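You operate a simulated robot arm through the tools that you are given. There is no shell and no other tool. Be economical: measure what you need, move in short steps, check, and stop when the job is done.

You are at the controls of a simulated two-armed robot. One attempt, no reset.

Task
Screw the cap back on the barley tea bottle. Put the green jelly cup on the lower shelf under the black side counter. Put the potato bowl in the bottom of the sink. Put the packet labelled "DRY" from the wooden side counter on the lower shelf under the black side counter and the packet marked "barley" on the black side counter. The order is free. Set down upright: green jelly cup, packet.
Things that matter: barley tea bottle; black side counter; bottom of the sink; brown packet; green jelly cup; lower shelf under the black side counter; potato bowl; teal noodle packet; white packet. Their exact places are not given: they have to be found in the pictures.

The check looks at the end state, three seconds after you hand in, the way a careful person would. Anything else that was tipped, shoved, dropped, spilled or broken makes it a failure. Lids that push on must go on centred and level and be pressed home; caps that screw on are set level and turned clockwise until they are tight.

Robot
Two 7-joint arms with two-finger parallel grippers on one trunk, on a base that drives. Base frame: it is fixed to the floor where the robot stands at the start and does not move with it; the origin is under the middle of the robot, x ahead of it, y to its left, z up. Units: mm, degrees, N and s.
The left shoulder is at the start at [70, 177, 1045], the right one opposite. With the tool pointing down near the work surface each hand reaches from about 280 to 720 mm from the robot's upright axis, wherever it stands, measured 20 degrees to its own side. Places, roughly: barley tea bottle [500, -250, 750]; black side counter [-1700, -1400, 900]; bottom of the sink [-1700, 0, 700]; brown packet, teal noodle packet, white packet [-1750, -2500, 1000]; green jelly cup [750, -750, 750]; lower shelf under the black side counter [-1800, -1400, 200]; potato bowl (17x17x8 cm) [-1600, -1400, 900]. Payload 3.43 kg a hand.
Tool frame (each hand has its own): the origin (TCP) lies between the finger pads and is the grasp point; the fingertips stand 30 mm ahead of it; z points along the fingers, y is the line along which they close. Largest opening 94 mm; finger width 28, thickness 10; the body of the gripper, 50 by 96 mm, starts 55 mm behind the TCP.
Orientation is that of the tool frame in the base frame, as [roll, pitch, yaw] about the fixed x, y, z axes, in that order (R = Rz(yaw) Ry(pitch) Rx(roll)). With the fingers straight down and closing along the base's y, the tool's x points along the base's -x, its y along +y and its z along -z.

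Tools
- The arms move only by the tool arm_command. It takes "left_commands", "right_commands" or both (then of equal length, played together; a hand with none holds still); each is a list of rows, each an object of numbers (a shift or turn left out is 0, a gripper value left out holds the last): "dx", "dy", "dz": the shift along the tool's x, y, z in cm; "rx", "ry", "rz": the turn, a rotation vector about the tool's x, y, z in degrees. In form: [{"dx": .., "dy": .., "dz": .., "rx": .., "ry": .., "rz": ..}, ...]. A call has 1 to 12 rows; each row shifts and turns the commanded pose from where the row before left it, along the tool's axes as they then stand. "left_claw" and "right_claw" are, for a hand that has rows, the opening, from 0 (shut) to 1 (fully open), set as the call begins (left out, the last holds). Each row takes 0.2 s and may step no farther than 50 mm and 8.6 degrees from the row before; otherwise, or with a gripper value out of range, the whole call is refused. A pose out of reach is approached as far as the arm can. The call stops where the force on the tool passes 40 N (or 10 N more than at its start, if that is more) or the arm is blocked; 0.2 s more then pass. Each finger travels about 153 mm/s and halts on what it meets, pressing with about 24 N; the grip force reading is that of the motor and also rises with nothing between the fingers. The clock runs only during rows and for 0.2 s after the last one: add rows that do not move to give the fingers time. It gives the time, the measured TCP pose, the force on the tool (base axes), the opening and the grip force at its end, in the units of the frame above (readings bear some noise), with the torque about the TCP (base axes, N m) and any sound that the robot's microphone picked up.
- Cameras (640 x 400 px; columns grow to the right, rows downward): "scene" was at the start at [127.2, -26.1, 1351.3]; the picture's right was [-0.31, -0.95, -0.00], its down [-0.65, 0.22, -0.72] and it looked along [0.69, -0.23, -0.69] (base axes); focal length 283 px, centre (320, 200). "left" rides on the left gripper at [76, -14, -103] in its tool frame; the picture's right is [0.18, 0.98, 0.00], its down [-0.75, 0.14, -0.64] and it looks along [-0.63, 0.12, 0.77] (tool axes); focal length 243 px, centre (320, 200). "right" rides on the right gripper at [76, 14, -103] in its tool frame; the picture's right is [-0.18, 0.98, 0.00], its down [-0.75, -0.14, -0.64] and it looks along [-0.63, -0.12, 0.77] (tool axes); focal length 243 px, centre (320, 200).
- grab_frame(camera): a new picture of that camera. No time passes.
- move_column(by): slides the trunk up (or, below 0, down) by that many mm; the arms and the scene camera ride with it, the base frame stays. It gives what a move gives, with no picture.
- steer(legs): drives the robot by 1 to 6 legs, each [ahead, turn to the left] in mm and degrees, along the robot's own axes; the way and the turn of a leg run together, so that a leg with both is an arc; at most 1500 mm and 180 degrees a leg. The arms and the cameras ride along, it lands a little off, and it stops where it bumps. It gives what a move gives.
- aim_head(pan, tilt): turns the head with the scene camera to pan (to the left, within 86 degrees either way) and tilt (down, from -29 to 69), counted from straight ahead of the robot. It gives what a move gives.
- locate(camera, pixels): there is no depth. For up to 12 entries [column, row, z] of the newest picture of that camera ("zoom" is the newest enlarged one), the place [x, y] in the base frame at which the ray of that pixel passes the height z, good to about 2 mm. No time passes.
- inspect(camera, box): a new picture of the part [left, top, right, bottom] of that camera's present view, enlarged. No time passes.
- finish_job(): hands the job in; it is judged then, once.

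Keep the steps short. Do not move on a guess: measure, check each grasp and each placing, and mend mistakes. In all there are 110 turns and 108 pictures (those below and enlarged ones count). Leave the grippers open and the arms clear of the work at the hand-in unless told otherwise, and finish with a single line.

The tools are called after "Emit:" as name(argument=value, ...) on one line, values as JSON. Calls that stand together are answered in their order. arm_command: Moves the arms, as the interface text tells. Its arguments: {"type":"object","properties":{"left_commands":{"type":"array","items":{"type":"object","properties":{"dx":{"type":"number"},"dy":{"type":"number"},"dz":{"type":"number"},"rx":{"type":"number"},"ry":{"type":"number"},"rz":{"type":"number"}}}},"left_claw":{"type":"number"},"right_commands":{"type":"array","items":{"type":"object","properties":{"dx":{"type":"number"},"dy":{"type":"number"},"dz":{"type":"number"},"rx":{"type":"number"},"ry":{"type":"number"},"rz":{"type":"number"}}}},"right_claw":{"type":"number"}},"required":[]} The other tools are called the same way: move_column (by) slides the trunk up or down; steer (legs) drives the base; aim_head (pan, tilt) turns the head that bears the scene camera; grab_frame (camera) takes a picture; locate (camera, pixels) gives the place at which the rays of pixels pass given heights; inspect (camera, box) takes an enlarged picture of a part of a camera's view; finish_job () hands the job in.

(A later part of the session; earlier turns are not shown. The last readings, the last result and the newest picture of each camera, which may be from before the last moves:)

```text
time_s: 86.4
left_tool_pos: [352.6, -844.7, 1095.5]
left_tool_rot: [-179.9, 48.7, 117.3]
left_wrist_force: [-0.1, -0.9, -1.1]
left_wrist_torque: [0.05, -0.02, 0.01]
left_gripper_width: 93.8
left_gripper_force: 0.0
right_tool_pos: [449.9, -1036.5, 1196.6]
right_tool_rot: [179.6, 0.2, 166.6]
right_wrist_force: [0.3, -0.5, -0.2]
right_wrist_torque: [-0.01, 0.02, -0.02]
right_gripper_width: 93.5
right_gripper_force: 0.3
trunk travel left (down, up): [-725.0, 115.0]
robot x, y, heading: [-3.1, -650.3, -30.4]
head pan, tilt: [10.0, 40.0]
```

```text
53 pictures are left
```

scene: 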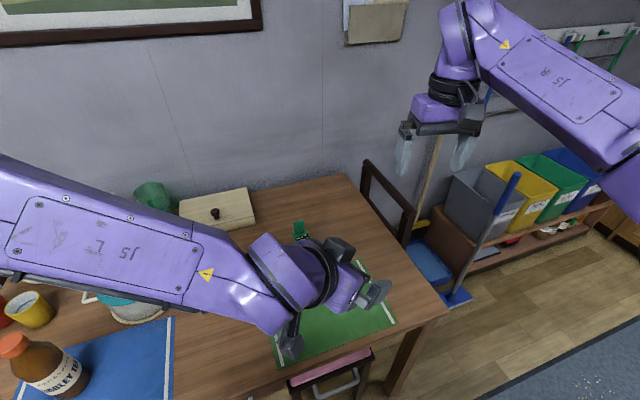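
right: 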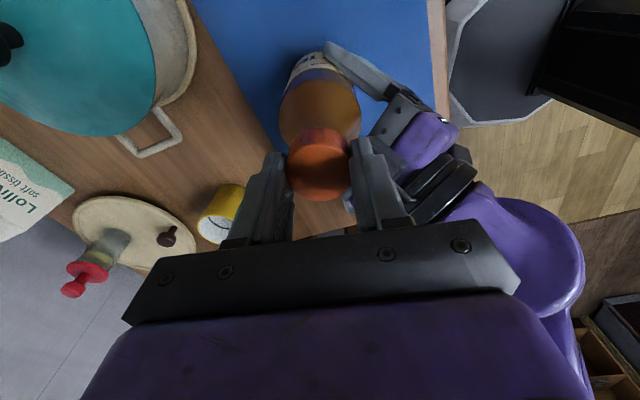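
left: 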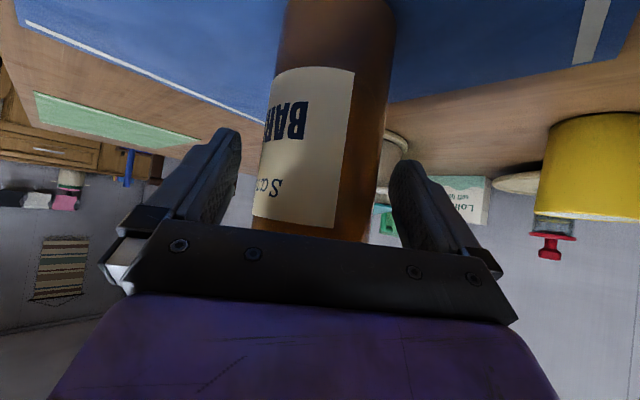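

Emit:
inspect(camera="scene", box=[270, 205, 334, 245])

Emit:
arm_command(left_commands=[{"dz": -4.5}, {"dz": -4.5}, {"dz": -4.5}, {"dy": 4.5}, {"dy": 4.5}, {"dy": 4.5}, {}])

Emit:
grab_frame(camera="scene")

```text
10.00 times, centred on (302, 225) of scene
```

zoom: 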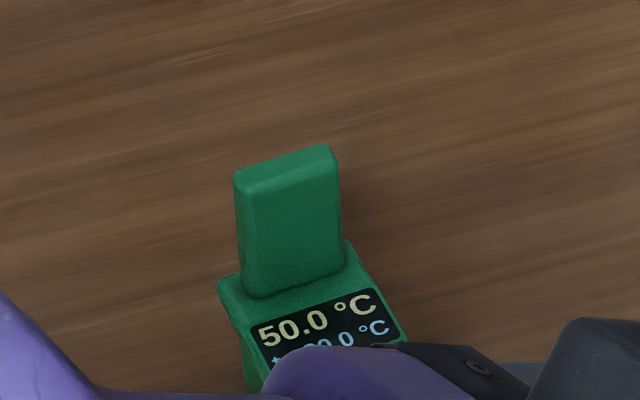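

```text
time_s: 88.0
left_tool_pos: [429.1, -710.2, 1198.1]
left_tool_rot: [-180.0, 48.7, 117.2]
left_wrist_force: [-0.1, 0.8, 0.1]
left_wrist_torque: [0.01, -0.02, 0.0]
left_gripper_width: 94.1
left_gripper_force: 0.0
left hand out of reach, approached as far as the arm can: row 2, 3
right_tool_pos: [450.9, -1037.2, 1195.9]
right_tool_rot: [179.5, 0.2, 166.6]
right_wrist_force: [0.0, -0.7, 0.0]
right_wrist_torque: [0.04, -0.03, -0.02]
right_gripper_width: 94.3
right_gripper_force: 0.0
trunk travel left (down, up): [-725.0, 115.0]
robot x, y, heading: [-3.2, -653.3, -30.5]
head pan, tilt: [10.0, 40.0]
```

```text
51 pictures are left
```

scene: 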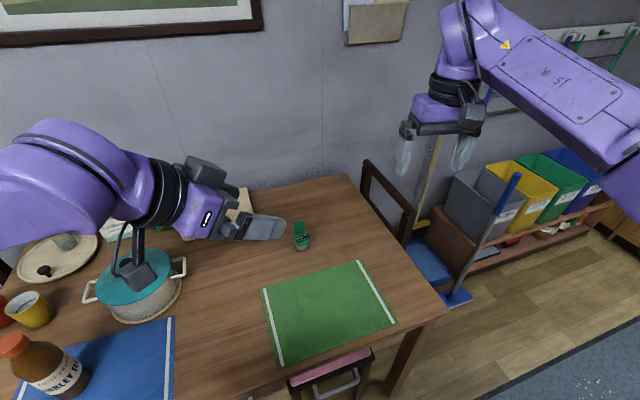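

Emit:
inspect(camera="scene", box=[278, 212, 326, 256])

Emit:
inspect(camera="right", box=[400, 0, 640, 200])

```text
9.09 times, centred on (302, 234) of scene
```

zoom: 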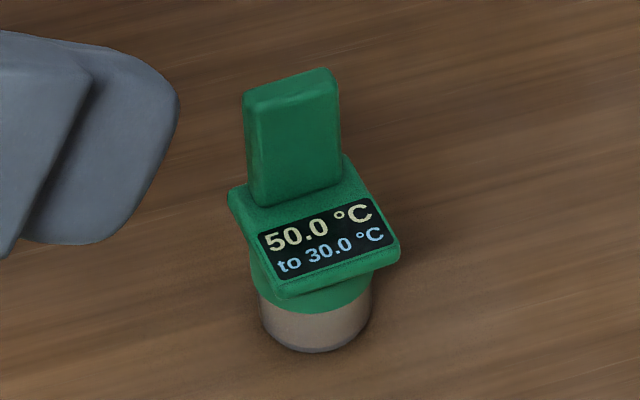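

```text
2.00 times, centred on (520, 100) of right
```

zoom: 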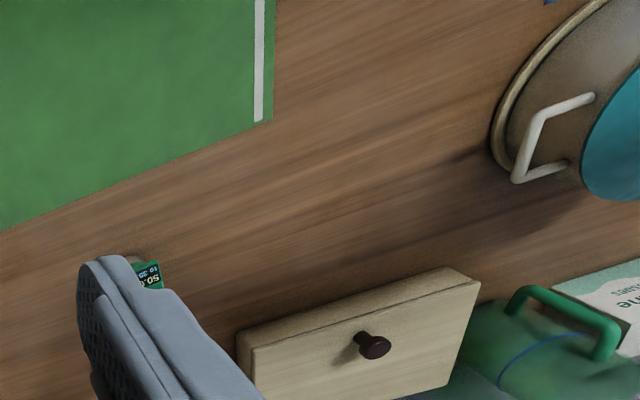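

The only green item near the given place is this one: a small cup body with a green top, a display and an upright tab. I take it as the jelly cup, and measure it.

Emit:
locate(camera="scene", pixels=[[301.5, 250, 720], [296, 244, 725], [308, 243, 725], [301, 232, 765], [301, 232, 775]])

Emit:
inspect(camera="scene", box=[278, 212, 326, 256])

Emit:
locate(camera="zoom", pixels=[[316, 352, 720], [260, 315, 725], [371, 310, 725], [265, 285, 760], [397, 250, 760], [230, 190, 765], [350, 155, 765], [245, 95, 800], [330, 72, 800], [290, 85, 800]])

```text
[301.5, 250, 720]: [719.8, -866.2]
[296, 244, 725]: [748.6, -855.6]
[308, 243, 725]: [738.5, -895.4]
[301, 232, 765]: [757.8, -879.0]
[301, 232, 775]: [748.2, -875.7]
```

```text
9.09 times, centred on (302, 234) of scene
```

zoom: 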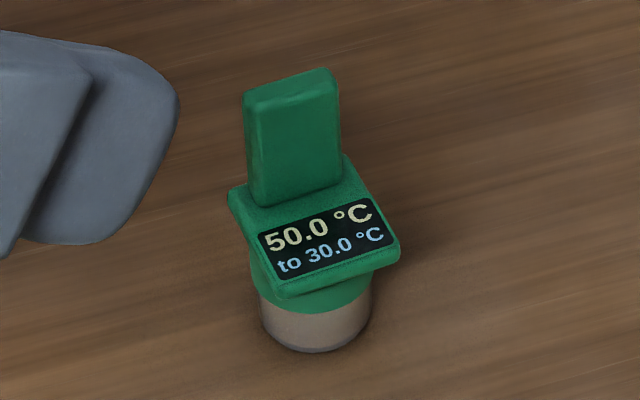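

```text
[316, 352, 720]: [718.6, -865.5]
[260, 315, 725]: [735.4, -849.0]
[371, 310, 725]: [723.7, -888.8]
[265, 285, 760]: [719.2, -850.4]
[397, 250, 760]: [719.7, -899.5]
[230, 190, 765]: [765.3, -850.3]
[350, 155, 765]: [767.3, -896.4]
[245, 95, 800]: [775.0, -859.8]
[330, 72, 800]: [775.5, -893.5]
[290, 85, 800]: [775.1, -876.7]
```

The cup body is about 41 mm across, centred near (738,-871). Its plate is ~50 mm wide in y at z≈762, with sides along the base axes. I will grasp the plate with the right hand tilted 45°, fingers pointing forward. First I turn the base to heading 0 and tilt the hand.

Emit:
steer(legs=[[0, 30.5]])

Emit:
move_column(by=-100)

Emit:
arm_command(right_commands=[{"rz": 8.2}, {"rz": 8.2}, {"ry": -7.5}, {"ry": -7.5}, {"ry": -7.5}, {"ry": -7.5}, {"ry": -7.5}, {"ry": -7.5}, {}], right_claw=1)

```text
time_s: 89.9
left_tool_pos: [400.4, -485.3, 1196.6]
left_tool_rot: [180.0, 48.7, 147.6]
left_wrist_force: [0.1, 0.6, -0.1]
left_wrist_torque: [0.0, -0.01, 0.01]
left_gripper_width: 93.8
left_gripper_force: 0.0
right_tool_pos: [582.7, -756.5, 1196.8]
right_tool_rot: [179.7, 0.2, -163.1]
right_wrist_force: [-0.5, 0.5, -0.9]
right_wrist_torque: [-0.03, -0.01, 0.0]
right_gripper_width: 93.9
right_gripper_force: 0.0
trunk travel left (down, up): [-725.0, 115.0]
robot x, y, heading: [-1.8, -654.4, -0.2]
head pan, tilt: [10.0, 40.0]
```

```text
time_s: 91.2
left_tool_pos: [400.7, -485.0, 1097.1]
left_tool_rot: [-179.9, 48.7, 147.6]
left_wrist_force: [-0.6, -0.3, -0.3]
left_wrist_torque: [-0.04, -0.04, 0.0]
left_gripper_width: 94.0
left_gripper_force: 0.0
right_tool_pos: [581.4, -756.0, 1096.9]
right_tool_rot: [179.8, 0.1, -163.1]
right_wrist_force: [-0.9, 0.3, 0.6]
right_wrist_torque: [0.0, 0.0, 0.0]
right_gripper_width: 94.0
right_gripper_force: 0.0
trunk travel left (down, up): [-625.0, 215.0]
robot x, y, heading: [0.1, -652.0, -0.4]
head pan, tilt: [10.0, 40.0]
```

```text
time_s: 93.2
left_tool_pos: [399.7, -485.2, 1096.7]
left_tool_rot: [-180.0, 48.6, 147.5]
left_wrist_force: [0.1, 0.2, 0.8]
left_wrist_torque: [-0.03, -0.01, -0.01]
left_gripper_width: 94.2
left_gripper_force: 0.0
right_tool_pos: [582.0, -756.7, 1097.7]
right_tool_rot: [179.5, 45.2, -179.9]
right_wrist_force: [0.5, -0.1, -0.8]
right_wrist_torque: [-0.01, 0.01, -0.02]
right_gripper_width: 94.2
right_gripper_force: 0.2
trunk travel left (down, up): [-625.0, 215.0]
robot x, y, heading: [-2.5, -651.7, -0.2]
head pan, tilt: [10.0, 40.0]
```

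Emit:
arm_command(right_commands=[{"dx": 1.78, "dy": -1.67, "dz": 3.39}, {"dx": 1.78, "dy": -1.67, "dz": 3.39}, {"dx": 1.78, "dy": -1.67, "dz": 3.39}, {"dx": 1.78, "dy": -1.67, "dz": 3.39}, {"dx": 1.78, "dy": -1.67, "dz": 3.39}, {"dx": 1.78, "dy": -1.67, "dz": 3.39}, {"dx": 1.78, "dy": -1.67, "dz": 3.39}, {}])

Emit:
grab_frame(camera="right")

```text
time_s: 95.0
left_tool_pos: [400.1, -485.0, 1098.1]
left_tool_rot: [-179.9, 48.6, 147.6]
left_wrist_force: [-0.4, -0.6, -0.9]
left_wrist_torque: [0.01, 0.02, 0.0]
left_gripper_width: 93.9
left_gripper_force: 0.1
right_tool_pos: [650.4, -815.4, 932.1]
right_tool_rot: [-175.5, 42.4, -175.5]
right_wrist_force: [-0.1, -0.2, 0.5]
right_wrist_torque: [0.04, -0.02, -0.01]
right_gripper_width: 93.8
right_gripper_force: 0.1
right hand out of reach, approached as far as the arm can: row 3, 4, 5, 6, 7
trunk travel left (down, up): [-625.0, 215.0]
robot x, y, heading: [-0.2, -650.2, -0.3]
head pan, tilt: [10.0, 40.0]
```

```text
47 pictures are left
```

right: 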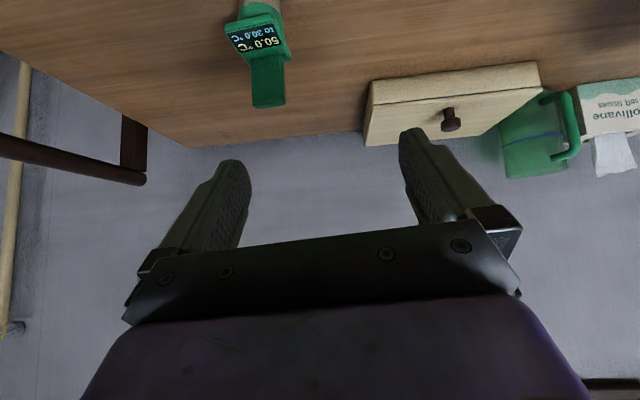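

The tilted reach from here is not enough. Before driving closer I look down at the floor between the base and the table.

Emit:
arm_command(right_commands=[{"dz": -4.5}, {"dz": -4.5}, {}])

Emit:
aim_head(pan=0, tilt=69)

Emit:
grab_frame(camera="scene")

```text
time_s: 95.8
left_tool_pos: [400.6, -484.7, 1096.1]
left_tool_rot: [180.0, 48.7, 147.6]
left_wrist_force: [0.0, -0.4, -0.7]
left_wrist_torque: [0.02, 0.0, 0.01]
left_gripper_width: 94.1
left_gripper_force: 0.1
right_tool_pos: [591.3, -815.0, 996.7]
right_tool_rot: [-177.2, 43.2, -177.0]
right_wrist_force: [0.3, -0.9, 0.1]
right_wrist_torque: [0.01, 0.0, -0.04]
right_gripper_width: 94.0
right_gripper_force: 0.0
trunk travel left (down, up): [-625.0, 215.0]
robot x, y, heading: [-2.9, -653.1, -0.5]
head pan, tilt: [10.0, 40.0]
```

```text
time_s: 96.7
left_tool_pos: [400.7, -484.7, 1098.1]
left_tool_rot: [-180.0, 48.6, 147.6]
left_wrist_force: [-0.4, -0.8, 0.6]
left_wrist_torque: [0.01, 0.01, 0.0]
left_gripper_width: 93.8
left_gripper_force: 0.0
right_tool_pos: [590.5, -815.0, 998.2]
right_tool_rot: [-177.1, 43.3, -177.0]
right_wrist_force: [0.0, -0.3, 0.5]
right_wrist_torque: [0.01, 0.0, 0.02]
right_gripper_width: 93.9
right_gripper_force: 0.1
trunk travel left (down, up): [-625.0, 215.0]
robot x, y, heading: [0.2, -654.5, -0.3]
head pan, tilt: [0.0, 68.8]
```

```text
46 pictures are left
```

scene: 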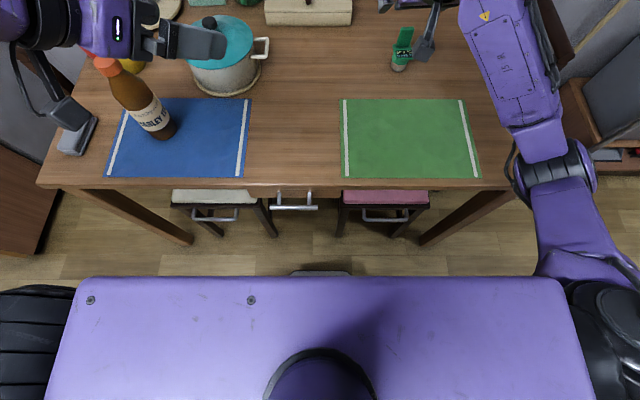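

Emit:
locate(camera="scene", pixels=[[320, 271, 250], [320, 271, 100], [320, 188, 720], [295, 209, 690], [380, 222, 450], [385, 205, 480], [440, 188, 720]])

```text
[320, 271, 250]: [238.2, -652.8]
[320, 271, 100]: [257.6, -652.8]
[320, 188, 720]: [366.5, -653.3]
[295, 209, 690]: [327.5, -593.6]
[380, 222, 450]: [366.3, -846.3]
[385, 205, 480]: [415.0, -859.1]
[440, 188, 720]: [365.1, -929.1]
```

The base front is at x≈250 and the stools and table edge at ≥366, so I can drive 75 mm closer. I will lift the cup straight down here, set it near the table edge, and regrasp it tilted afterwards for the low shelf.

Emit:
steer(legs=[[75, 0]])

Emit:
arm_command(right_commands=[{"ry": 8.6}, {"ry": 8.6}, {"ry": 8.6}, {"ry": 8.6}, {"ry": 8.5}, {"dx": -3.6, "dy": -2.9}, {"dx": -3.6, "dy": -2.9}, {"dz": 4.5}, {"dz": 4.5}, {"dz": 3}, {}])

Emit:
grab_frame(camera="right")

```text
time_s: 97.8
left_tool_pos: [475.2, -484.0, 1097.5]
left_tool_rot: [-179.9, 48.7, 147.7]
left_wrist_force: [-0.2, 0.0, -0.4]
left_wrist_torque: [-0.02, 0.04, -0.01]
left_gripper_width: 93.8
left_gripper_force: 0.0
right_tool_pos: [666.0, -815.3, 996.4]
right_tool_rot: [-177.1, 43.3, -176.9]
right_wrist_force: [-0.9, 0.6, 0.7]
right_wrist_torque: [0.0, 0.0, -0.01]
right_gripper_width: 94.0
right_gripper_force: 0.2
trunk travel left (down, up): [-625.0, 215.0]
robot x, y, heading: [74.4, -652.1, -0.3]
head pan, tilt: [0.0, 68.8]
```

```text
time_s: 100.2
left_tool_pos: [474.5, -485.2, 1096.8]
left_tool_rot: [-180.0, 48.7, 147.6]
left_wrist_force: [0.0, -0.6, 0.0]
left_wrist_torque: [-0.01, 0.01, 0.02]
left_gripper_width: 94.0
left_gripper_force: 0.0
right_tool_pos: [738.1, -877.2, 881.1]
right_tool_rot: [-177.8, 0.5, -178.9]
right_wrist_force: [0.4, 0.7, 0.3]
right_wrist_torque: [0.01, 0.02, -0.01]
right_gripper_width: 94.3
right_gripper_force: 0.1
trunk travel left (down, up): [-625.0, 215.0]
robot x, y, heading: [74.4, -655.0, -0.4]
head pan, tilt: [0.0, 68.8]
```

```text
45 pictures are left
```

right: 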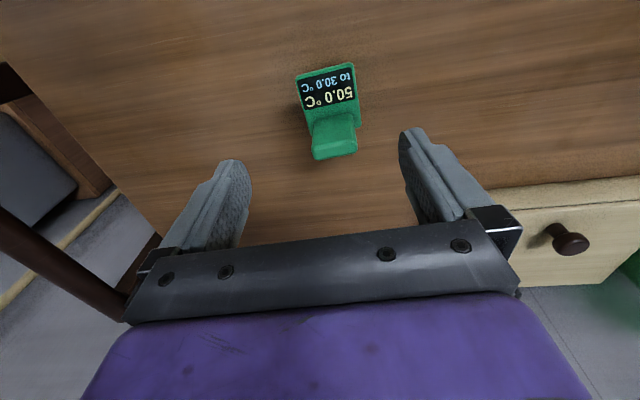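

Emit:
locate(camera="right", pixels=[[296, 80, 767], [353, 66, 767], [361, 125, 767], [308, 132, 767], [313, 158, 800], [357, 150, 800], [312, 148, 800], [354, 140, 800]])

```text
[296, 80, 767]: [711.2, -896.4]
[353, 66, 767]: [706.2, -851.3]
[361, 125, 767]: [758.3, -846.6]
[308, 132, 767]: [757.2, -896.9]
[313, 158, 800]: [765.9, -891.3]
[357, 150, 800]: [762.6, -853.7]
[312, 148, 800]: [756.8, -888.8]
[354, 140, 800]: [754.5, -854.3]
```

Plate centre (735,-873). I level the hand, descend to TCP z≈772 and close.

Emit:
arm_command(right_commands=[{"rx": -2, "dy": 0.4}, {"dz": 4}, {"dz": 4}, {"dz": 2.9}, {}])

Emit:
arm_command(right_commands=[{}, {}, {}], right_claw=0)

Emit:
arm_command(right_commands=[{"dz": -2}, {"dz": -4}, {}])

Emit:
grab_frame(camera="right")

```text
time_s: 101.4
left_tool_pos: [474.8, -485.2, 1097.0]
left_tool_rot: [-180.0, 48.7, 147.6]
left_wrist_force: [-0.3, -0.5, -0.7]
left_wrist_torque: [-0.02, -0.03, -0.03]
left_gripper_width: 94.0
left_gripper_force: 0.1
right_tool_pos: [740.4, -872.8, 773.9]
right_tool_rot: [-179.9, 0.4, -178.8]
right_wrist_force: [0.5, -0.2, -1.0]
right_wrist_torque: [-0.02, -0.01, 0.01]
right_gripper_width: 94.3
right_gripper_force: 0.0
trunk travel left (down, up): [-625.0, 215.0]
robot x, y, heading: [74.2, -650.5, 0.1]
head pan, tilt: [0.0, 68.8]
```

```text
time_s: 102.2
left_tool_pos: [475.0, -485.3, 1097.9]
left_tool_rot: [-180.0, 48.7, 147.5]
left_wrist_force: [-0.7, 0.0, 0.1]
left_wrist_torque: [-0.03, 0.02, -0.03]
left_gripper_width: 94.2
left_gripper_force: 0.1
right_tool_pos: [740.1, -872.2, 773.9]
right_tool_rot: [-179.9, 0.5, -178.9]
right_wrist_force: [0.1, 0.1, 0.0]
right_wrist_torque: [-0.01, 0.02, 0.0]
right_gripper_width: 52.1
right_gripper_force: 24.5
trunk travel left (down, up): [-625.0, 215.0]
robot x, y, heading: [78.2, -652.2, -0.1]
head pan, tilt: [0.0, 68.8]
```

```text
time_s: 103.0
left_tool_pos: [474.4, -485.1, 1096.5]
left_tool_rot: [180.0, 48.7, 147.5]
left_wrist_force: [1.0, 0.6, -0.4]
left_wrist_torque: [-0.01, 0.02, -0.04]
left_gripper_width: 94.1
left_gripper_force: 0.2
right_tool_pos: [741.6, -872.9, 834.7]
right_tool_rot: [-180.0, 0.4, -178.9]
right_wrist_force: [-0.2, 0.2, -0.9]
right_wrist_torque: [0.0, 0.0, 0.0]
right_gripper_width: 52.4
right_gripper_force: 24.3
trunk travel left (down, up): [-625.0, 215.0]
robot x, y, heading: [76.6, -656.5, -0.4]
head pan, tilt: [0.0, 68.8]
```

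```text
44 pictures are left
```

right: 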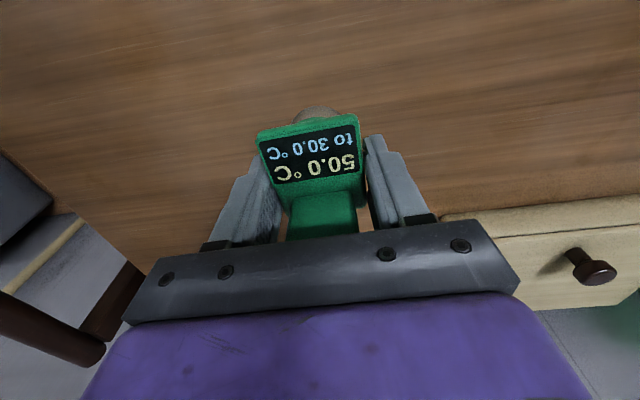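

The cup is held level at 52 mm. I lift, back the base 165 mm, and set the cup down near the table edge within tilted reach.

Emit:
arm_command(right_commands=[{"dz": -4.5}, {"dz": -3}, {}])

Emit:
steer(legs=[[-165, 0]])

Emit:
arm_command(right_commands=[{"dx": 3.9, "dy": 1}, {"dx": 3.9, "dy": 1}, {"dx": 3.8, "dy": 1}, {"dz": 4.5}, {"dz": 4.5}, {"dz": 2.5}, {}])

```text
time_s: 103.8
left_tool_pos: [473.8, -485.8, 1097.1]
left_tool_rot: [180.0, 48.7, 147.7]
left_wrist_force: [0.0, 0.0, 1.4]
left_wrist_torque: [0.01, -0.02, 0.03]
left_gripper_width: 94.1
left_gripper_force: 0.2
right_tool_pos: [738.4, -869.9, 906.5]
right_tool_rot: [-179.8, 0.5, -178.9]
right_wrist_force: [-0.6, -0.2, -0.7]
right_wrist_torque: [0.02, 0.0, 0.02]
right_gripper_width: 52.0
right_gripper_force: 23.6
trunk travel left (down, up): [-625.0, 215.0]
robot x, y, heading: [69.3, -650.3, -0.3]
head pan, tilt: [0.0, 68.8]
```

```text
time_s: 105.2
left_tool_pos: [309.3, -485.2, 1096.9]
left_tool_rot: [-179.9, 48.6, 147.7]
left_wrist_force: [-0.5, -0.6, -0.1]
left_wrist_torque: [0.0, -0.03, -0.04]
left_gripper_width: 93.8
left_gripper_force: 0.1
right_tool_pos: [574.4, -868.4, 907.3]
right_tool_rot: [-179.9, 0.5, -178.8]
right_wrist_force: [-0.2, -0.1, -0.8]
right_wrist_torque: [0.02, -0.04, 0.02]
right_gripper_width: 51.9
right_gripper_force: 23.5
trunk travel left (down, up): [-625.0, 215.0]
robot x, y, heading: [-90.2, -654.3, 0.1]
head pan, tilt: [0.0, 68.8]
```

```text
time_s: 106.8
left_tool_pos: [309.7, -484.5, 1097.4]
left_tool_rot: [180.0, 48.7, 147.7]
left_wrist_force: [0.1, 0.1, 0.7]
left_wrist_torque: [0.01, -0.03, 0.02]
left_gripper_width: 94.1
left_gripper_force: 0.1
right_tool_pos: [459.1, -840.4, 792.7]
right_tool_rot: [-179.9, 0.5, -178.9]
right_wrist_force: [-0.1, -0.4, -1.0]
right_wrist_torque: [-0.05, 0.0, 0.0]
right_gripper_width: 52.0
right_gripper_force: 23.9
trunk travel left (down, up): [-625.0, 215.0]
robot x, y, heading: [-90.1, -652.3, -0.3]
head pan, tilt: [0.0, 68.8]
```

Now the last 18 mm down to the surface.

Emit:
arm_command(right_commands=[{"dz": 1.4}, {"dz": 0.3}, {"dz": 0.15}, {}])

```text
time_s: 107.8
left_tool_pos: [308.7, -484.4, 1097.2]
left_tool_rot: [-179.9, 48.7, 147.8]
left_wrist_force: [0.5, 0.6, -0.6]
left_wrist_torque: [0.0, 0.0, 0.0]
left_gripper_width: 94.1
left_gripper_force: 0.0
right_tool_pos: [459.4, -841.2, 774.7]
right_tool_rot: [-179.9, 0.5, -178.8]
right_wrist_force: [-0.7, 0.4, 1.3]
right_wrist_torque: [-0.03, -0.01, 0.03]
right_gripper_width: 52.0
right_gripper_force: 24.1
trunk travel left (down, up): [-625.0, 215.0]
robot x, y, heading: [-88.8, -652.7, 0.2]
head pan, tilt: [0.0, 68.8]
```

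Contact felt. I open, rise, tilt the hand 45° and move back to the tilted pre-grasp pose.

Emit:
arm_command(right_commands=[{}, {}, {"dz": -4}, {"dz": -4}, {"dz": -2}, {"ry": -7.5}, {"ry": -7.5}, {"ry": -7.5}, {"ry": -7.5}, {"ry": -7.5}, {"ry": -7.5}, {}], right_claw=1)

Emit:
arm_command(right_commands=[{"dx": 3.95, "dz": -1.25}, {"dx": 3.95, "dz": -1.25}, {}])

Emit:
grab_frame(camera="right")

```text
time_s: 110.4
left_tool_pos: [309.1, -484.6, 1097.1]
left_tool_rot: [180.0, 48.7, 147.7]
left_wrist_force: [0.2, -0.2, -0.3]
left_wrist_torque: [-0.02, -0.02, -0.02]
left_gripper_width: 93.8
left_gripper_force: 0.0
right_tool_pos: [455.0, -774.9, 913.6]
right_tool_rot: [-178.8, 45.3, -178.1]
right_wrist_force: [-1.1, 0.7, 0.3]
right_wrist_torque: [0.0, -0.01, 0.02]
right_gripper_width: 94.3
right_gripper_force: 0.0
right hand out of reach, approached as far as the arm can: row 9, 10, 11
trunk travel left (down, up): [-625.0, 215.0]
robot x, y, heading: [-89.5, -653.1, 0.1]
head pan, tilt: [0.0, 68.8]
```

```text
time_s: 111.2
left_tool_pos: [309.2, -484.5, 1097.0]
left_tool_rot: [-179.9, 48.7, 147.7]
left_wrist_force: [0.2, -0.1, 1.2]
left_wrist_torque: [0.01, 0.08, 0.0]
left_gripper_width: 93.9
left_gripper_force: 0.1
right_tool_pos: [382.8, -776.9, 876.3]
right_tool_rot: [-179.7, 45.3, -178.7]
right_wrist_force: [0.6, 0.0, -0.5]
right_wrist_torque: [0.02, -0.02, 0.02]
right_gripper_width: 93.8
right_gripper_force: 0.1
trunk travel left (down, up): [-625.0, 215.0]
robot x, y, heading: [-90.4, -653.9, 0.1]
head pan, tilt: [0.0, 68.8]
```

```text
43 pictures are left
```

right: 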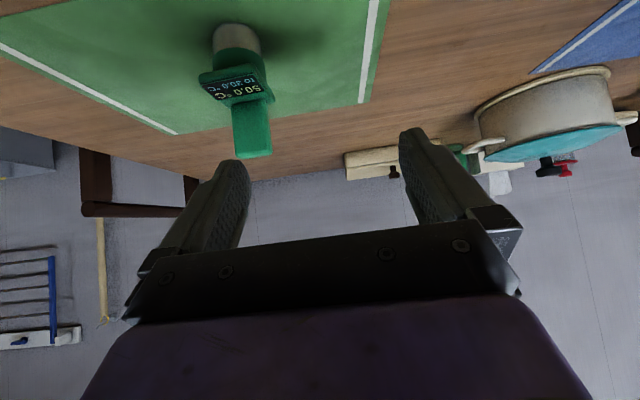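

The arm favours a more inward position at this tilt. I turn the base 22° right and turn the hand back 22° so it still faces the cup squarely, then move to the pre-grasp point.

Emit:
steer(legs=[[0, -22]])

Emit:
arm_command(right_commands=[{"rx": -5.2, "rz": -5.2}, {"rx": -5.2, "rz": -5.2}, {"rx": -5.2, "rz": -5.2}, {"dx": -1.03, "dy": 3.43, "dz": 2.88}, {"dx": -1.03, "dy": 3.43, "dz": 2.88}, {"dx": -1.03, "dy": 3.43, "dz": 2.88}, {}], right_claw=1)

Emit:
grab_frame(camera="right")

```text
time_s: 112.8
left_tool_pos: [342.3, -648.1, 1097.3]
left_tool_rot: [-179.9, 48.6, 125.5]
left_wrist_force: [0.2, 0.8, -0.6]
left_wrist_torque: [0.01, 0.03, -0.02]
left_gripper_width: 94.1
left_gripper_force: 0.0
right_tool_pos: [299.2, -946.2, 876.7]
right_tool_rot: [-179.8, 45.4, 159.0]
right_wrist_force: [-0.5, -0.1, -0.5]
right_wrist_torque: [0.0, -0.01, 0.01]
right_gripper_width: 93.8
right_gripper_force: 0.1
trunk travel left (down, up): [-625.0, 215.0]
robot x, y, heading: [-92.8, -654.0, -22.4]
head pan, tilt: [0.0, 68.8]
```

```text
time_s: 114.4
left_tool_pos: [343.1, -649.0, 1098.6]
left_tool_rot: [-180.0, 48.8, 125.4]
left_wrist_force: [-0.4, 0.0, -0.5]
left_wrist_torque: [0.01, -0.02, 0.04]
left_gripper_width: 93.9
left_gripper_force: 0.1
right_tool_pos: [391.0, -812.2, 842.9]
right_tool_rot: [-179.6, 45.3, -178.6]
right_wrist_force: [0.0, 0.4, 0.4]
right_wrist_torque: [0.05, -0.01, 0.02]
right_gripper_width: 94.0
right_gripper_force: 0.1
right hand out of reach, approached as far as the arm can: row 1, 2, 3
trunk travel left (down, up): [-625.0, 215.0]
robot x, y, heading: [-90.0, -653.5, -22.2]
head pan, tilt: [0.0, 68.8]
```

```text
42 pictures are left
```

right: 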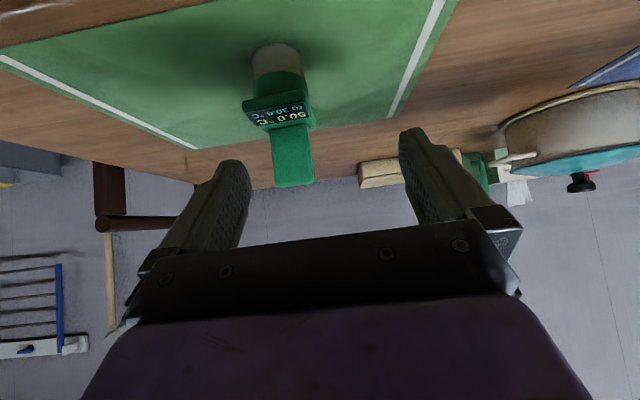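

Emit:
locate(camera="right", pixels=[[244, 103, 767], [307, 97, 767], [315, 126, 767], [256, 130, 767], [277, 186, 802], [312, 183, 802]])

```text
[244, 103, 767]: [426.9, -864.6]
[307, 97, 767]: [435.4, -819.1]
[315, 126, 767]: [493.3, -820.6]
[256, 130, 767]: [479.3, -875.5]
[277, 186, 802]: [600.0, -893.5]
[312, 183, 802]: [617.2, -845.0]
```

Plate centre is about (458,-843). I shift 31 mm sideways, advance 100 mm along the fingers and close.

Emit:
arm_command(right_commands=[{"dy": -3.1}, {"dx": 0.26, "dz": 3.4}, {"dx": 0.26, "dz": 3.4}, {"dx": 0.26, "dz": 3.3}, {}])

Emit:
grab_frame(camera="right")

```text
time_s: 115.6
left_tool_pos: [342.4, -648.7, 1097.3]
left_tool_rot: [180.0, 48.7, 125.4]
left_wrist_force: [-1.0, 0.0, -0.2]
left_wrist_torque: [0.01, 0.01, 0.01]
left_gripper_width: 94.0
left_gripper_force: 0.0
right_tool_pos: [456.5, -841.8, 767.8]
right_tool_rot: [-179.6, 45.3, -178.7]
right_wrist_force: [-0.2, 0.5, 0.6]
right_wrist_torque: [-0.03, 0.0, 0.02]
right_gripper_width: 94.0
right_gripper_force: 0.0
trunk travel left (down, up): [-625.0, 215.0]
robot x, y, heading: [-88.0, -652.7, -22.1]
head pan, tilt: [0.0, 68.8]
```

```text
41 pictures are left
```

right: 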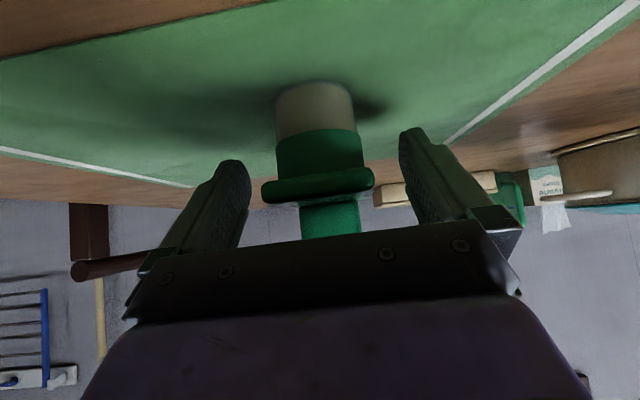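

Well straddled. I close and lift straight up.

Emit:
arm_command(right_commands=[{}, {}, {}, {"dx": -1.5, "dz": -1.5}, {"dx": -3.2, "dz": -3.2}, {"dx": -3.2, "dz": -3.2}, {"dx": -3.2, "dz": -3.2}, {}], right_claw=0)

Emit:
grab_frame(camera="right")

```text
time_s: 117.4
left_tool_pos: [342.6, -648.4, 1097.1]
left_tool_rot: [-180.0, 48.6, 125.5]
left_wrist_force: [-0.6, 0.3, -0.2]
left_wrist_torque: [0.02, -0.01, 0.03]
left_gripper_width: 94.2
left_gripper_force: 0.1
right_tool_pos: [456.1, -841.1, 922.7]
right_tool_rot: [-179.5, 45.3, -178.6]
right_wrist_force: [0.1, 0.6, -0.3]
right_wrist_torque: [0.03, -0.01, -0.02]
right_gripper_width: 51.9
right_gripper_force: 23.5
trunk travel left (down, up): [-625.0, 215.0]
robot x, y, heading: [-90.7, -651.5, -22.1]
head pan, tilt: [0.0, 68.8]
```

```text
40 pictures are left
```

right: 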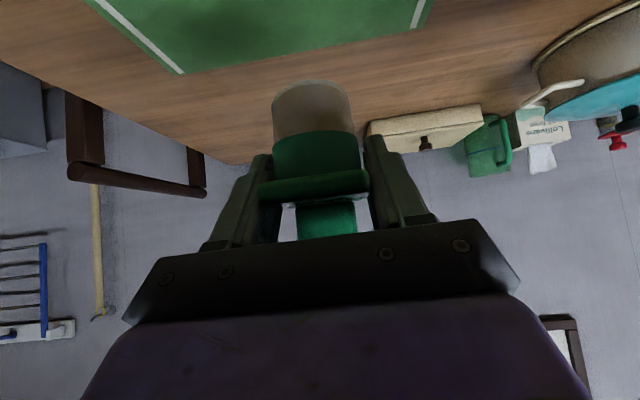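

The cup is held upright. I turn right toward the back of the room and look with the head level before driving.

Emit:
steer(legs=[[0, -122]])

Emit:
aim_head(pan=-15, tilt=22)

Emit:
grab_frame(camera="scene")

```text
time_s: 122.8
left_tool_pos: [-318.8, -1022.5, 1096.4]
left_tool_rot: [-179.9, 48.7, 3.5]
left_wrist_force: [-0.1, -0.1, 0.1]
left_wrist_torque: [0.02, -0.01, 0.05]
left_gripper_width: 93.9
left_gripper_force: 0.1
right_tool_pos: [-542.1, -1015.4, 923.5]
right_tool_rot: [-179.6, 45.4, 59.4]
right_wrist_force: [0.7, 0.6, -1.2]
right_wrist_torque: [0.01, -0.01, 0.02]
right_gripper_width: 52.3
right_gripper_force: 24.0
trunk travel left (down, up): [-625.0, 215.0]
robot x, y, heading: [-93.1, -653.1, -144.5]
head pan, tilt: [0.0, 68.8]
```

```text
time_s: 124.0
left_tool_pos: [-317.2, -1023.0, 1096.2]
left_tool_rot: [180.0, 48.7, 3.5]
left_wrist_force: [-0.1, -0.4, 0.3]
left_wrist_torque: [-0.01, 0.05, 0.01]
left_gripper_width: 94.2
left_gripper_force: 0.1
right_tool_pos: [-541.8, -1014.5, 922.5]
right_tool_rot: [-179.5, 45.3, 59.3]
right_wrist_force: [0.1, 0.5, -0.6]
right_wrist_torque: [0.02, 0.0, -0.01]
right_gripper_width: 52.1
right_gripper_force: 23.8
trunk travel left (down, up): [-625.0, 215.0]
robot x, y, heading: [-94.0, -651.7, -144.5]
head pan, tilt: [-15.0, 22.0]
```

```text
39 pictures are left
```

scene: 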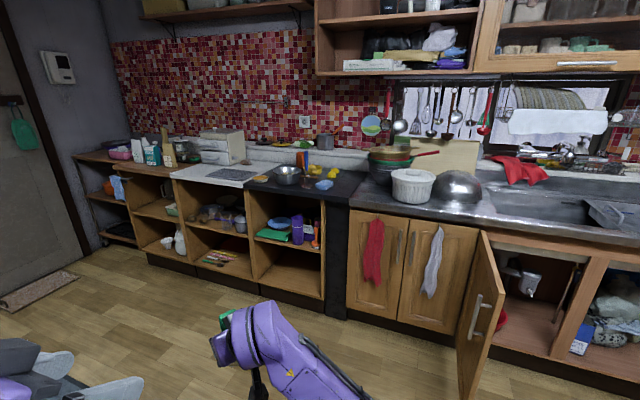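

I see the kitchen row: packets at far left, the black counter around (300,185), the sink to the right. I enlarge both parts.

Emit:
inspect(camera="scene", box=[230, 130, 390, 310])

Emit:
inspect(camera="scene", box=[70, 110, 230, 290])

Emit:
locate(camera="scene", pixels=[[288, 180, 860], [243, 186, 850], [350, 205, 850], [255, 280, 130], [322, 298, 130], [258, 277, 200], [320, 296, 200], [150, 162, 900], [600, 215, 850], [540, 215, 850]])

```text
2.22 times, centred on (310, 220) of scene
```

zoom: 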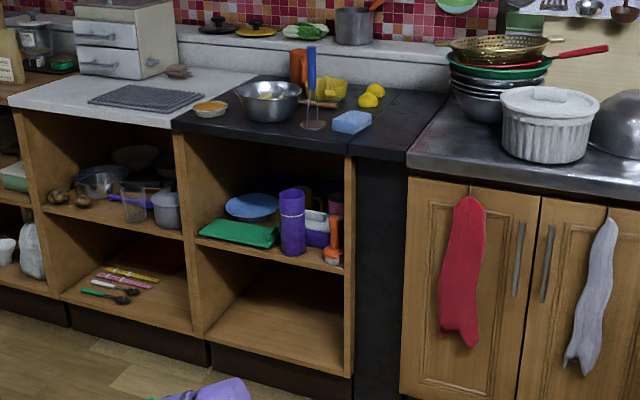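

```text
2.22 times, centred on (150, 200) of scene
```

zoom: 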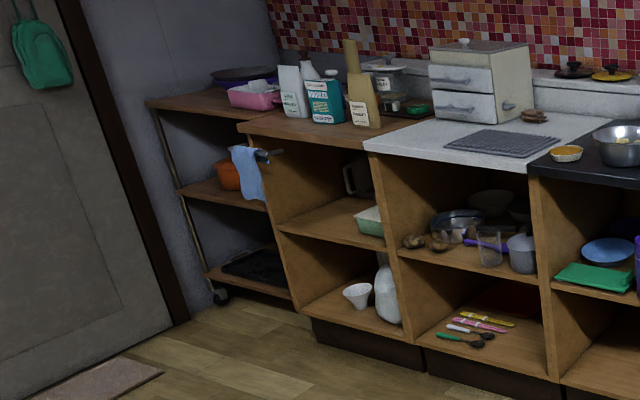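

```text
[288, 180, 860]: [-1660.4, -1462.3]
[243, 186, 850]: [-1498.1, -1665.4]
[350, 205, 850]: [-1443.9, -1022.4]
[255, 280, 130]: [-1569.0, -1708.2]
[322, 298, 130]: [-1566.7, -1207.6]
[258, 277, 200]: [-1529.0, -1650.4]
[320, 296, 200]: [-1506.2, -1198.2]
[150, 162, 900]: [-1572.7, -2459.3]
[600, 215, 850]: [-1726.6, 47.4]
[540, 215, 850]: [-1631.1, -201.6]
```

The black counter's front edge is near x≈-1470. The empty bottom compartment below it spans y≈-1640 to -1200, and the steel potato bowl stands on top at about (-1660,-1460). I tuck the left hand in and drive to a point 350 mm short of the placing stance.

Emit:
arm_command(left_commands=[{"dx": 2.57, "dz": -2.92}, {"dx": 2.57, "dz": -2.92}, {"dx": 2.57, "dz": -2.92}, {}])

Emit:
steer(legs=[[0, 25.9], [1264, 0], [0, -84.9]])

Emit:
aim_head(pan=5, tilt=40)

Emit:
grab_frame(camera="scene")

```text
time_s: 125.0
left_tool_pos: [-215.6, -1035.0, 1124.4]
left_tool_rot: [-179.9, 48.6, 3.3]
left_wrist_force: [-0.5, 0.4, -0.1]
left_wrist_torque: [0.0, 0.02, 0.0]
left_gripper_width: 94.3
left_gripper_force: 0.1
left hand out of reach, approached as far as the arm can: row 2, 3
right_tool_pos: [-541.2, -1016.4, 922.4]
right_tool_rot: [-179.5, 45.4, 59.2]
right_wrist_force: [-0.3, -0.9, -0.6]
right_wrist_torque: [0.02, -0.03, 0.0]
right_gripper_width: 52.1
right_gripper_force: 24.1
trunk travel left (down, up): [-625.0, 215.0]
robot x, y, heading: [-90.6, -652.3, -144.3]
head pan, tilt: [-15.0, 22.0]
```

```text
time_s: 136.3
left_tool_pos: [-1098.0, -1875.5, 1124.2]
left_tool_rot: [-179.8, 48.6, -54.4]
left_wrist_force: [0.1, 0.9, -1.1]
left_wrist_torque: [0.02, -0.01, 0.0]
left_gripper_width: 94.0
left_gripper_force: 0.0
right_tool_pos: [-1255.5, -1587.8, 923.7]
right_tool_rot: [-179.5, 45.3, 1.3]
right_wrist_force: [1.0, -1.1, -1.2]
right_wrist_torque: [0.01, -0.01, 0.01]
right_gripper_width: 51.9
right_gripper_force: 24.4
trunk travel left (down, up): [-625.0, 215.0]
robot x, y, heading: [-710.4, -1776.6, 157.6]
head pan, tilt: [-15.0, 22.0]
```

```text
time_s: 137.1
left_tool_pos: [-1097.3, -1876.5, 1123.2]
left_tool_rot: [-179.9, 48.6, -54.4]
left_wrist_force: [-0.2, 0.3, 0.5]
left_wrist_torque: [-0.01, 0.0, 0.0]
left_gripper_width: 94.3
left_gripper_force: 0.1
right_tool_pos: [-1255.9, -1589.3, 924.2]
right_tool_rot: [-179.5, 45.2, 1.3]
right_wrist_force: [0.4, -0.8, -1.8]
right_wrist_torque: [0.0, 0.0, 0.0]
right_gripper_width: 51.9
right_gripper_force: 23.9
trunk travel left (down, up): [-625.0, 215.0]
robot x, y, heading: [-707.6, -1776.2, 158.0]
head pan, tilt: [5.0, 40.0]
```

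```text
36 pictures are left
```

scene: 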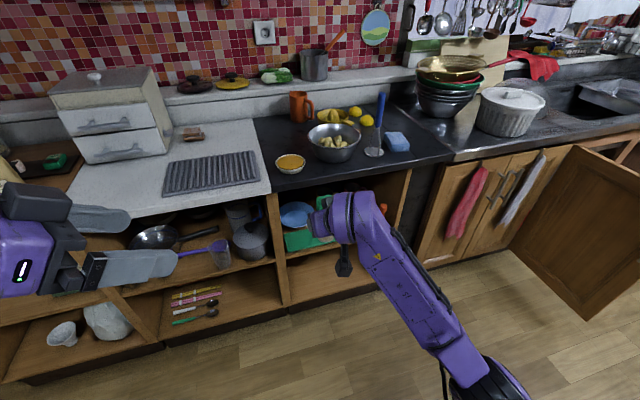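

Emit:
locate(camera="scene", pixels=[[288, 303, 100], [288, 303, 150], [288, 303, 200], [288, 303, 250], [270, 193, 850], [270, 193, 900], [448, 163, 850], [448, 163, 900], [400, 275, 150], [400, 275, 200], [334, 158, 870], [334, 130, 940]])

Emit:
inspect(camera="scene", box=[250, 180, 430, 320])

```text
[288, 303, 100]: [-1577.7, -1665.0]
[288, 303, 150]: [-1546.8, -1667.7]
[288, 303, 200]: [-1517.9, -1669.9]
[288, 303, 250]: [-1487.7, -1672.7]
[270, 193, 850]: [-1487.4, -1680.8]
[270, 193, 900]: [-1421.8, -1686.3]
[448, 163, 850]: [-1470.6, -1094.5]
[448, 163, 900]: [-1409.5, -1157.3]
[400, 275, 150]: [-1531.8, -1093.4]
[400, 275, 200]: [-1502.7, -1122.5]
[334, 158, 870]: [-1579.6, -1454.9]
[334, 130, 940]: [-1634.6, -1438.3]
```

```text
2.86 times, centred on (340, 250) of scene
```

zoom: 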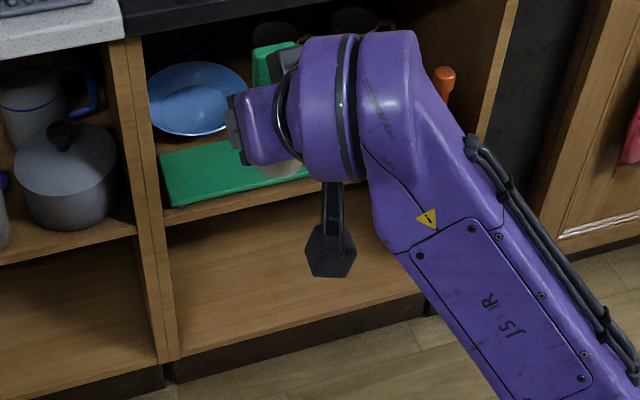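

The lower shelf front edge is at about x≈-1520, z≈190–200. I close the empty left hand, lower the trunk fully while still clear of the cabinet, and look.

Emit:
arm_command(left_commands=[{}, {}, {}], left_claw=0)

Emit:
move_column(by=-620)

Emit:
grab_frame(camera="right")

Emit:
grab_frame(camera="scene")

```text
time_s: 137.9
left_tool_pos: [-1097.5, -1875.7, 1124.5]
left_tool_rot: [-179.8, 48.6, -54.4]
left_wrist_force: [-0.3, -0.2, 0.3]
left_wrist_torque: [-0.02, 0.01, -0.03]
left_gripper_width: 0.0
left_gripper_force: 23.7
right_tool_pos: [-1254.5, -1590.3, 923.6]
right_tool_rot: [-179.5, 45.2, 1.4]
right_wrist_force: [-0.3, 0.6, -0.8]
right_wrist_torque: [-0.01, 0.01, 0.05]
right_gripper_width: 52.1
right_gripper_force: 24.6
trunk travel left (down, up): [-625.0, 215.0]
robot x, y, heading: [-710.7, -1777.8, 157.9]
head pan, tilt: [5.0, 40.0]
```

```text
refused: -620 is not a number from -400 to 400
```

```text
34 pictures are left
```

right: 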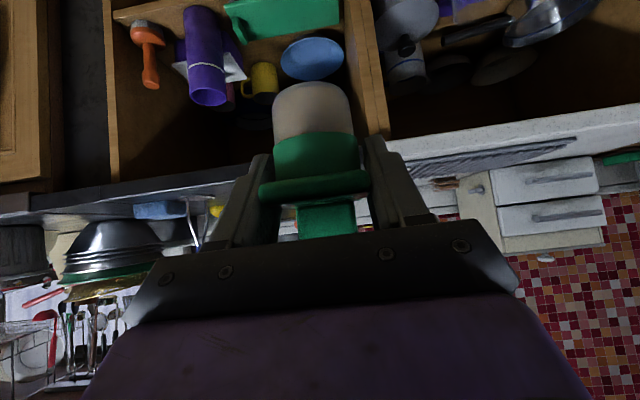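

```text
33 pictures are left
```

scene: 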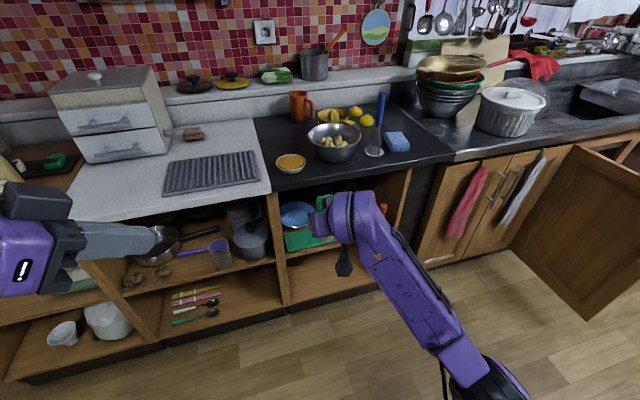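

The column takes at most 400 per call, so I lower it in two moves.

Emit:
move_column(by=-400)

Emit:
move_column(by=-223)

Emit:
grab_frame(camera="right")

```text
time_s: 141.8
left_tool_pos: [-1097.2, -1876.6, 724.8]
left_tool_rot: [-179.9, 48.6, -54.5]
left_wrist_force: [-0.4, -0.7, -0.7]
left_wrist_torque: [0.01, -0.02, 0.02]
left_gripper_width: 0.2
left_gripper_force: 24.2
right_tool_pos: [-1256.6, -1589.1, 523.6]
right_tool_rot: [-179.4, 45.3, 1.4]
right_wrist_force: [-0.4, 0.2, -1.2]
right_wrist_torque: [-0.01, 0.01, -0.01]
right_gripper_width: 51.9
right_gripper_force: 23.9
trunk travel left (down, up): [-225.0, 615.0]
robot x, y, heading: [-705.3, -1777.7, 158.1]
head pan, tilt: [5.0, 40.0]
```

```text
time_s: 144.1
left_tool_pos: [-1097.1, -1876.3, 500.3]
left_tool_rot: [-179.9, 48.6, -54.4]
left_wrist_force: [-0.3, 0.9, 0.1]
left_wrist_torque: [0.0, 0.01, -0.01]
left_gripper_width: 0.1
left_gripper_force: 24.0
right_tool_pos: [-1255.2, -1589.2, 301.1]
right_tool_rot: [-179.4, 45.2, 1.3]
right_wrist_force: [0.2, 0.4, -1.3]
right_wrist_torque: [0.01, -0.02, 0.02]
right_gripper_width: 51.9
right_gripper_force: 24.2
trunk travel left (down, up): [-2.0, 838.0]
robot x, y, heading: [-709.7, -1779.4, 157.9]
head pan, tilt: [5.0, 40.0]
```

```text
32 pictures are left
```

right: 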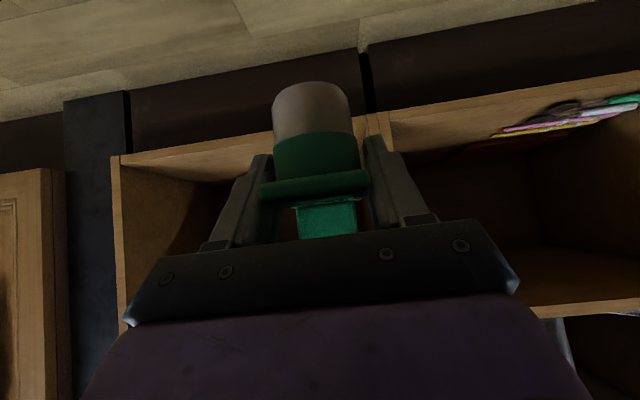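

The lower shelf's front edge runs from (120,158) to (365,118) in this (upside-down) view. I measure it.

Emit:
locate(camera="right", pixels=[[200, 149, 150], [200, 149, 180], [200, 149, 200], [200, 149, 220], [365, 130, 180], [365, 130, 200], [120, 165, 180], [120, 165, 200], [540, 313, 420], [540, 313, 450]])

```text
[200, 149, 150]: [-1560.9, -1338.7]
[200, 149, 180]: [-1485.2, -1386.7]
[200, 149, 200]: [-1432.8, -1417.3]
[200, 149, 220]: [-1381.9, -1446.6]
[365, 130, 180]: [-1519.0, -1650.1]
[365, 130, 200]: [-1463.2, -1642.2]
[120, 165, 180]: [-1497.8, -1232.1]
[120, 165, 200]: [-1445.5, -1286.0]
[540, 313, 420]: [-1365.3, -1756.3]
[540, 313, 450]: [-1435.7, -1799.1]
```

Combining both views: shelf top z≈165, front edge x≈-1540, gap above ≈320 mm. I lower the arm 45 mm here, then drive 385 mm straight in.

Emit:
arm_command(right_commands=[{"dx": 1.6, "dz": 1.6}, {"dx": 1.6, "dz": 1.6}, {}])

Emit:
steer(legs=[[250, 0]])

Emit:
grab_frame(camera="right")

```text
time_s: 144.9
left_tool_pos: [-1097.2, -1876.1, 502.0]
left_tool_rot: [-179.8, 48.6, -54.4]
left_wrist_force: [0.2, 0.2, -0.6]
left_wrist_torque: [-0.01, 0.01, 0.02]
left_gripper_width: 0.0
left_gripper_force: 24.0
right_tool_pos: [-1256.9, -1589.5, 255.5]
right_tool_rot: [-179.6, 45.4, 1.4]
right_wrist_force: [0.1, -0.4, -1.7]
right_wrist_torque: [0.02, 0.0, 0.01]
right_gripper_width: 52.1
right_gripper_force: 23.5
trunk travel left (down, up): [-2.0, 838.0]
robot x, y, heading: [-708.9, -1781.2, 158.0]
head pan, tilt: [5.0, 40.0]
```

```text
time_s: 146.8
left_tool_pos: [-1333.6, -1777.1, 501.2]
left_tool_rot: [-179.9, 48.6, -54.8]
left_wrist_force: [-1.2, 0.7, 0.0]
left_wrist_torque: [-0.01, -0.02, 0.0]
left_gripper_width: 0.0
left_gripper_force: 23.7
right_tool_pos: [-1490.4, -1489.5, 255.3]
right_tool_rot: [-179.5, 45.4, 1.3]
right_wrist_force: [-0.1, -1.0, -1.1]
right_wrist_torque: [0.02, 0.0, -0.02]
right_gripper_width: 52.1
right_gripper_force: 24.2
trunk travel left (down, up): [-2.0, 838.0]
robot x, y, heading: [-943.1, -1681.2, 157.6]
head pan, tilt: [5.0, 40.0]
```

```text
31 pictures are left
```

right: 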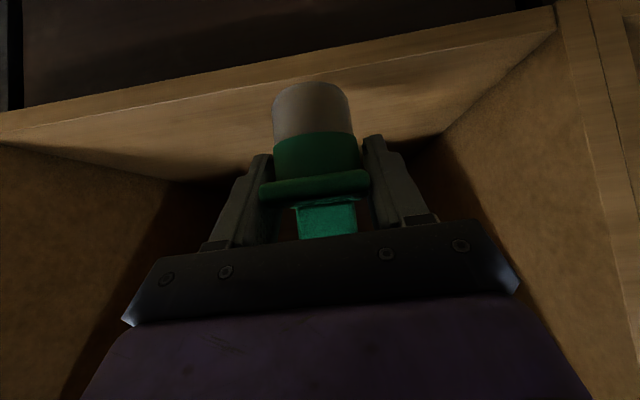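

Emit:
locate(camera="right", pixels=[[200, 99, 150], [200, 99, 165], [200, 99, 180], [450, 50, 150], [450, 50, 165], [450, 50, 180]])

```text
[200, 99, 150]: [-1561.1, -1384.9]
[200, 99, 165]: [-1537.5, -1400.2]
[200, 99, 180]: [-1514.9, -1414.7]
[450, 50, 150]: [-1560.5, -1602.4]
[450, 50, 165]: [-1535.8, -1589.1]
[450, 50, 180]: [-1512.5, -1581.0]
```

Confirmed: shelf z≈165, edge x≈-1538. I drive 135 mm more and lower the cup toward the shelf.

Emit:
steer(legs=[[135, 0]])

Emit:
arm_command(right_commands=[{"dx": 1.4, "dz": 1.4}, {"dx": 1.0, "dz": 1.0}, {"dx": 0.25, "dz": 0.25}, {}])

```text
time_s: 148.1
left_tool_pos: [-1457.3, -1726.1, 500.8]
left_tool_rot: [-179.8, 48.6, -54.7]
left_wrist_force: [0.7, 0.5, 0.1]
left_wrist_torque: [-0.01, 0.03, -0.02]
left_gripper_width: 0.0
left_gripper_force: 24.0
right_tool_pos: [-1615.4, -1438.7, 254.5]
right_tool_rot: [-179.5, 45.3, 1.2]
right_wrist_force: [-0.6, 0.1, -0.1]
right_wrist_torque: [0.01, 0.02, -0.03]
right_gripper_width: 52.2
right_gripper_force: 23.9
trunk travel left (down, up): [-2.0, 838.0]
robot x, y, heading: [-1067.2, -1627.2, 157.4]
head pan, tilt: [5.0, 40.0]
```

```text
time_s: 149.1
left_tool_pos: [-1459.3, -1726.1, 502.1]
left_tool_rot: [-179.7, 48.4, -54.5]
left_wrist_force: [-0.1, -0.4, -0.8]
left_wrist_torque: [0.0, -0.04, -0.01]
left_gripper_width: 0.2
left_gripper_force: 24.1
right_tool_pos: [-1620.2, -1432.5, 224.7]
right_tool_rot: [-178.6, 46.0, 1.6]
right_wrist_force: [0.4, 0.5, -0.6]
right_wrist_torque: [0.02, -0.01, -0.01]
right_gripper_width: 52.0
right_gripper_force: 24.1
trunk travel left (down, up): [-2.0, 838.0]
robot x, y, heading: [-1065.3, -1628.6, 157.5]
head pan, tilt: [5.0, 40.0]
```

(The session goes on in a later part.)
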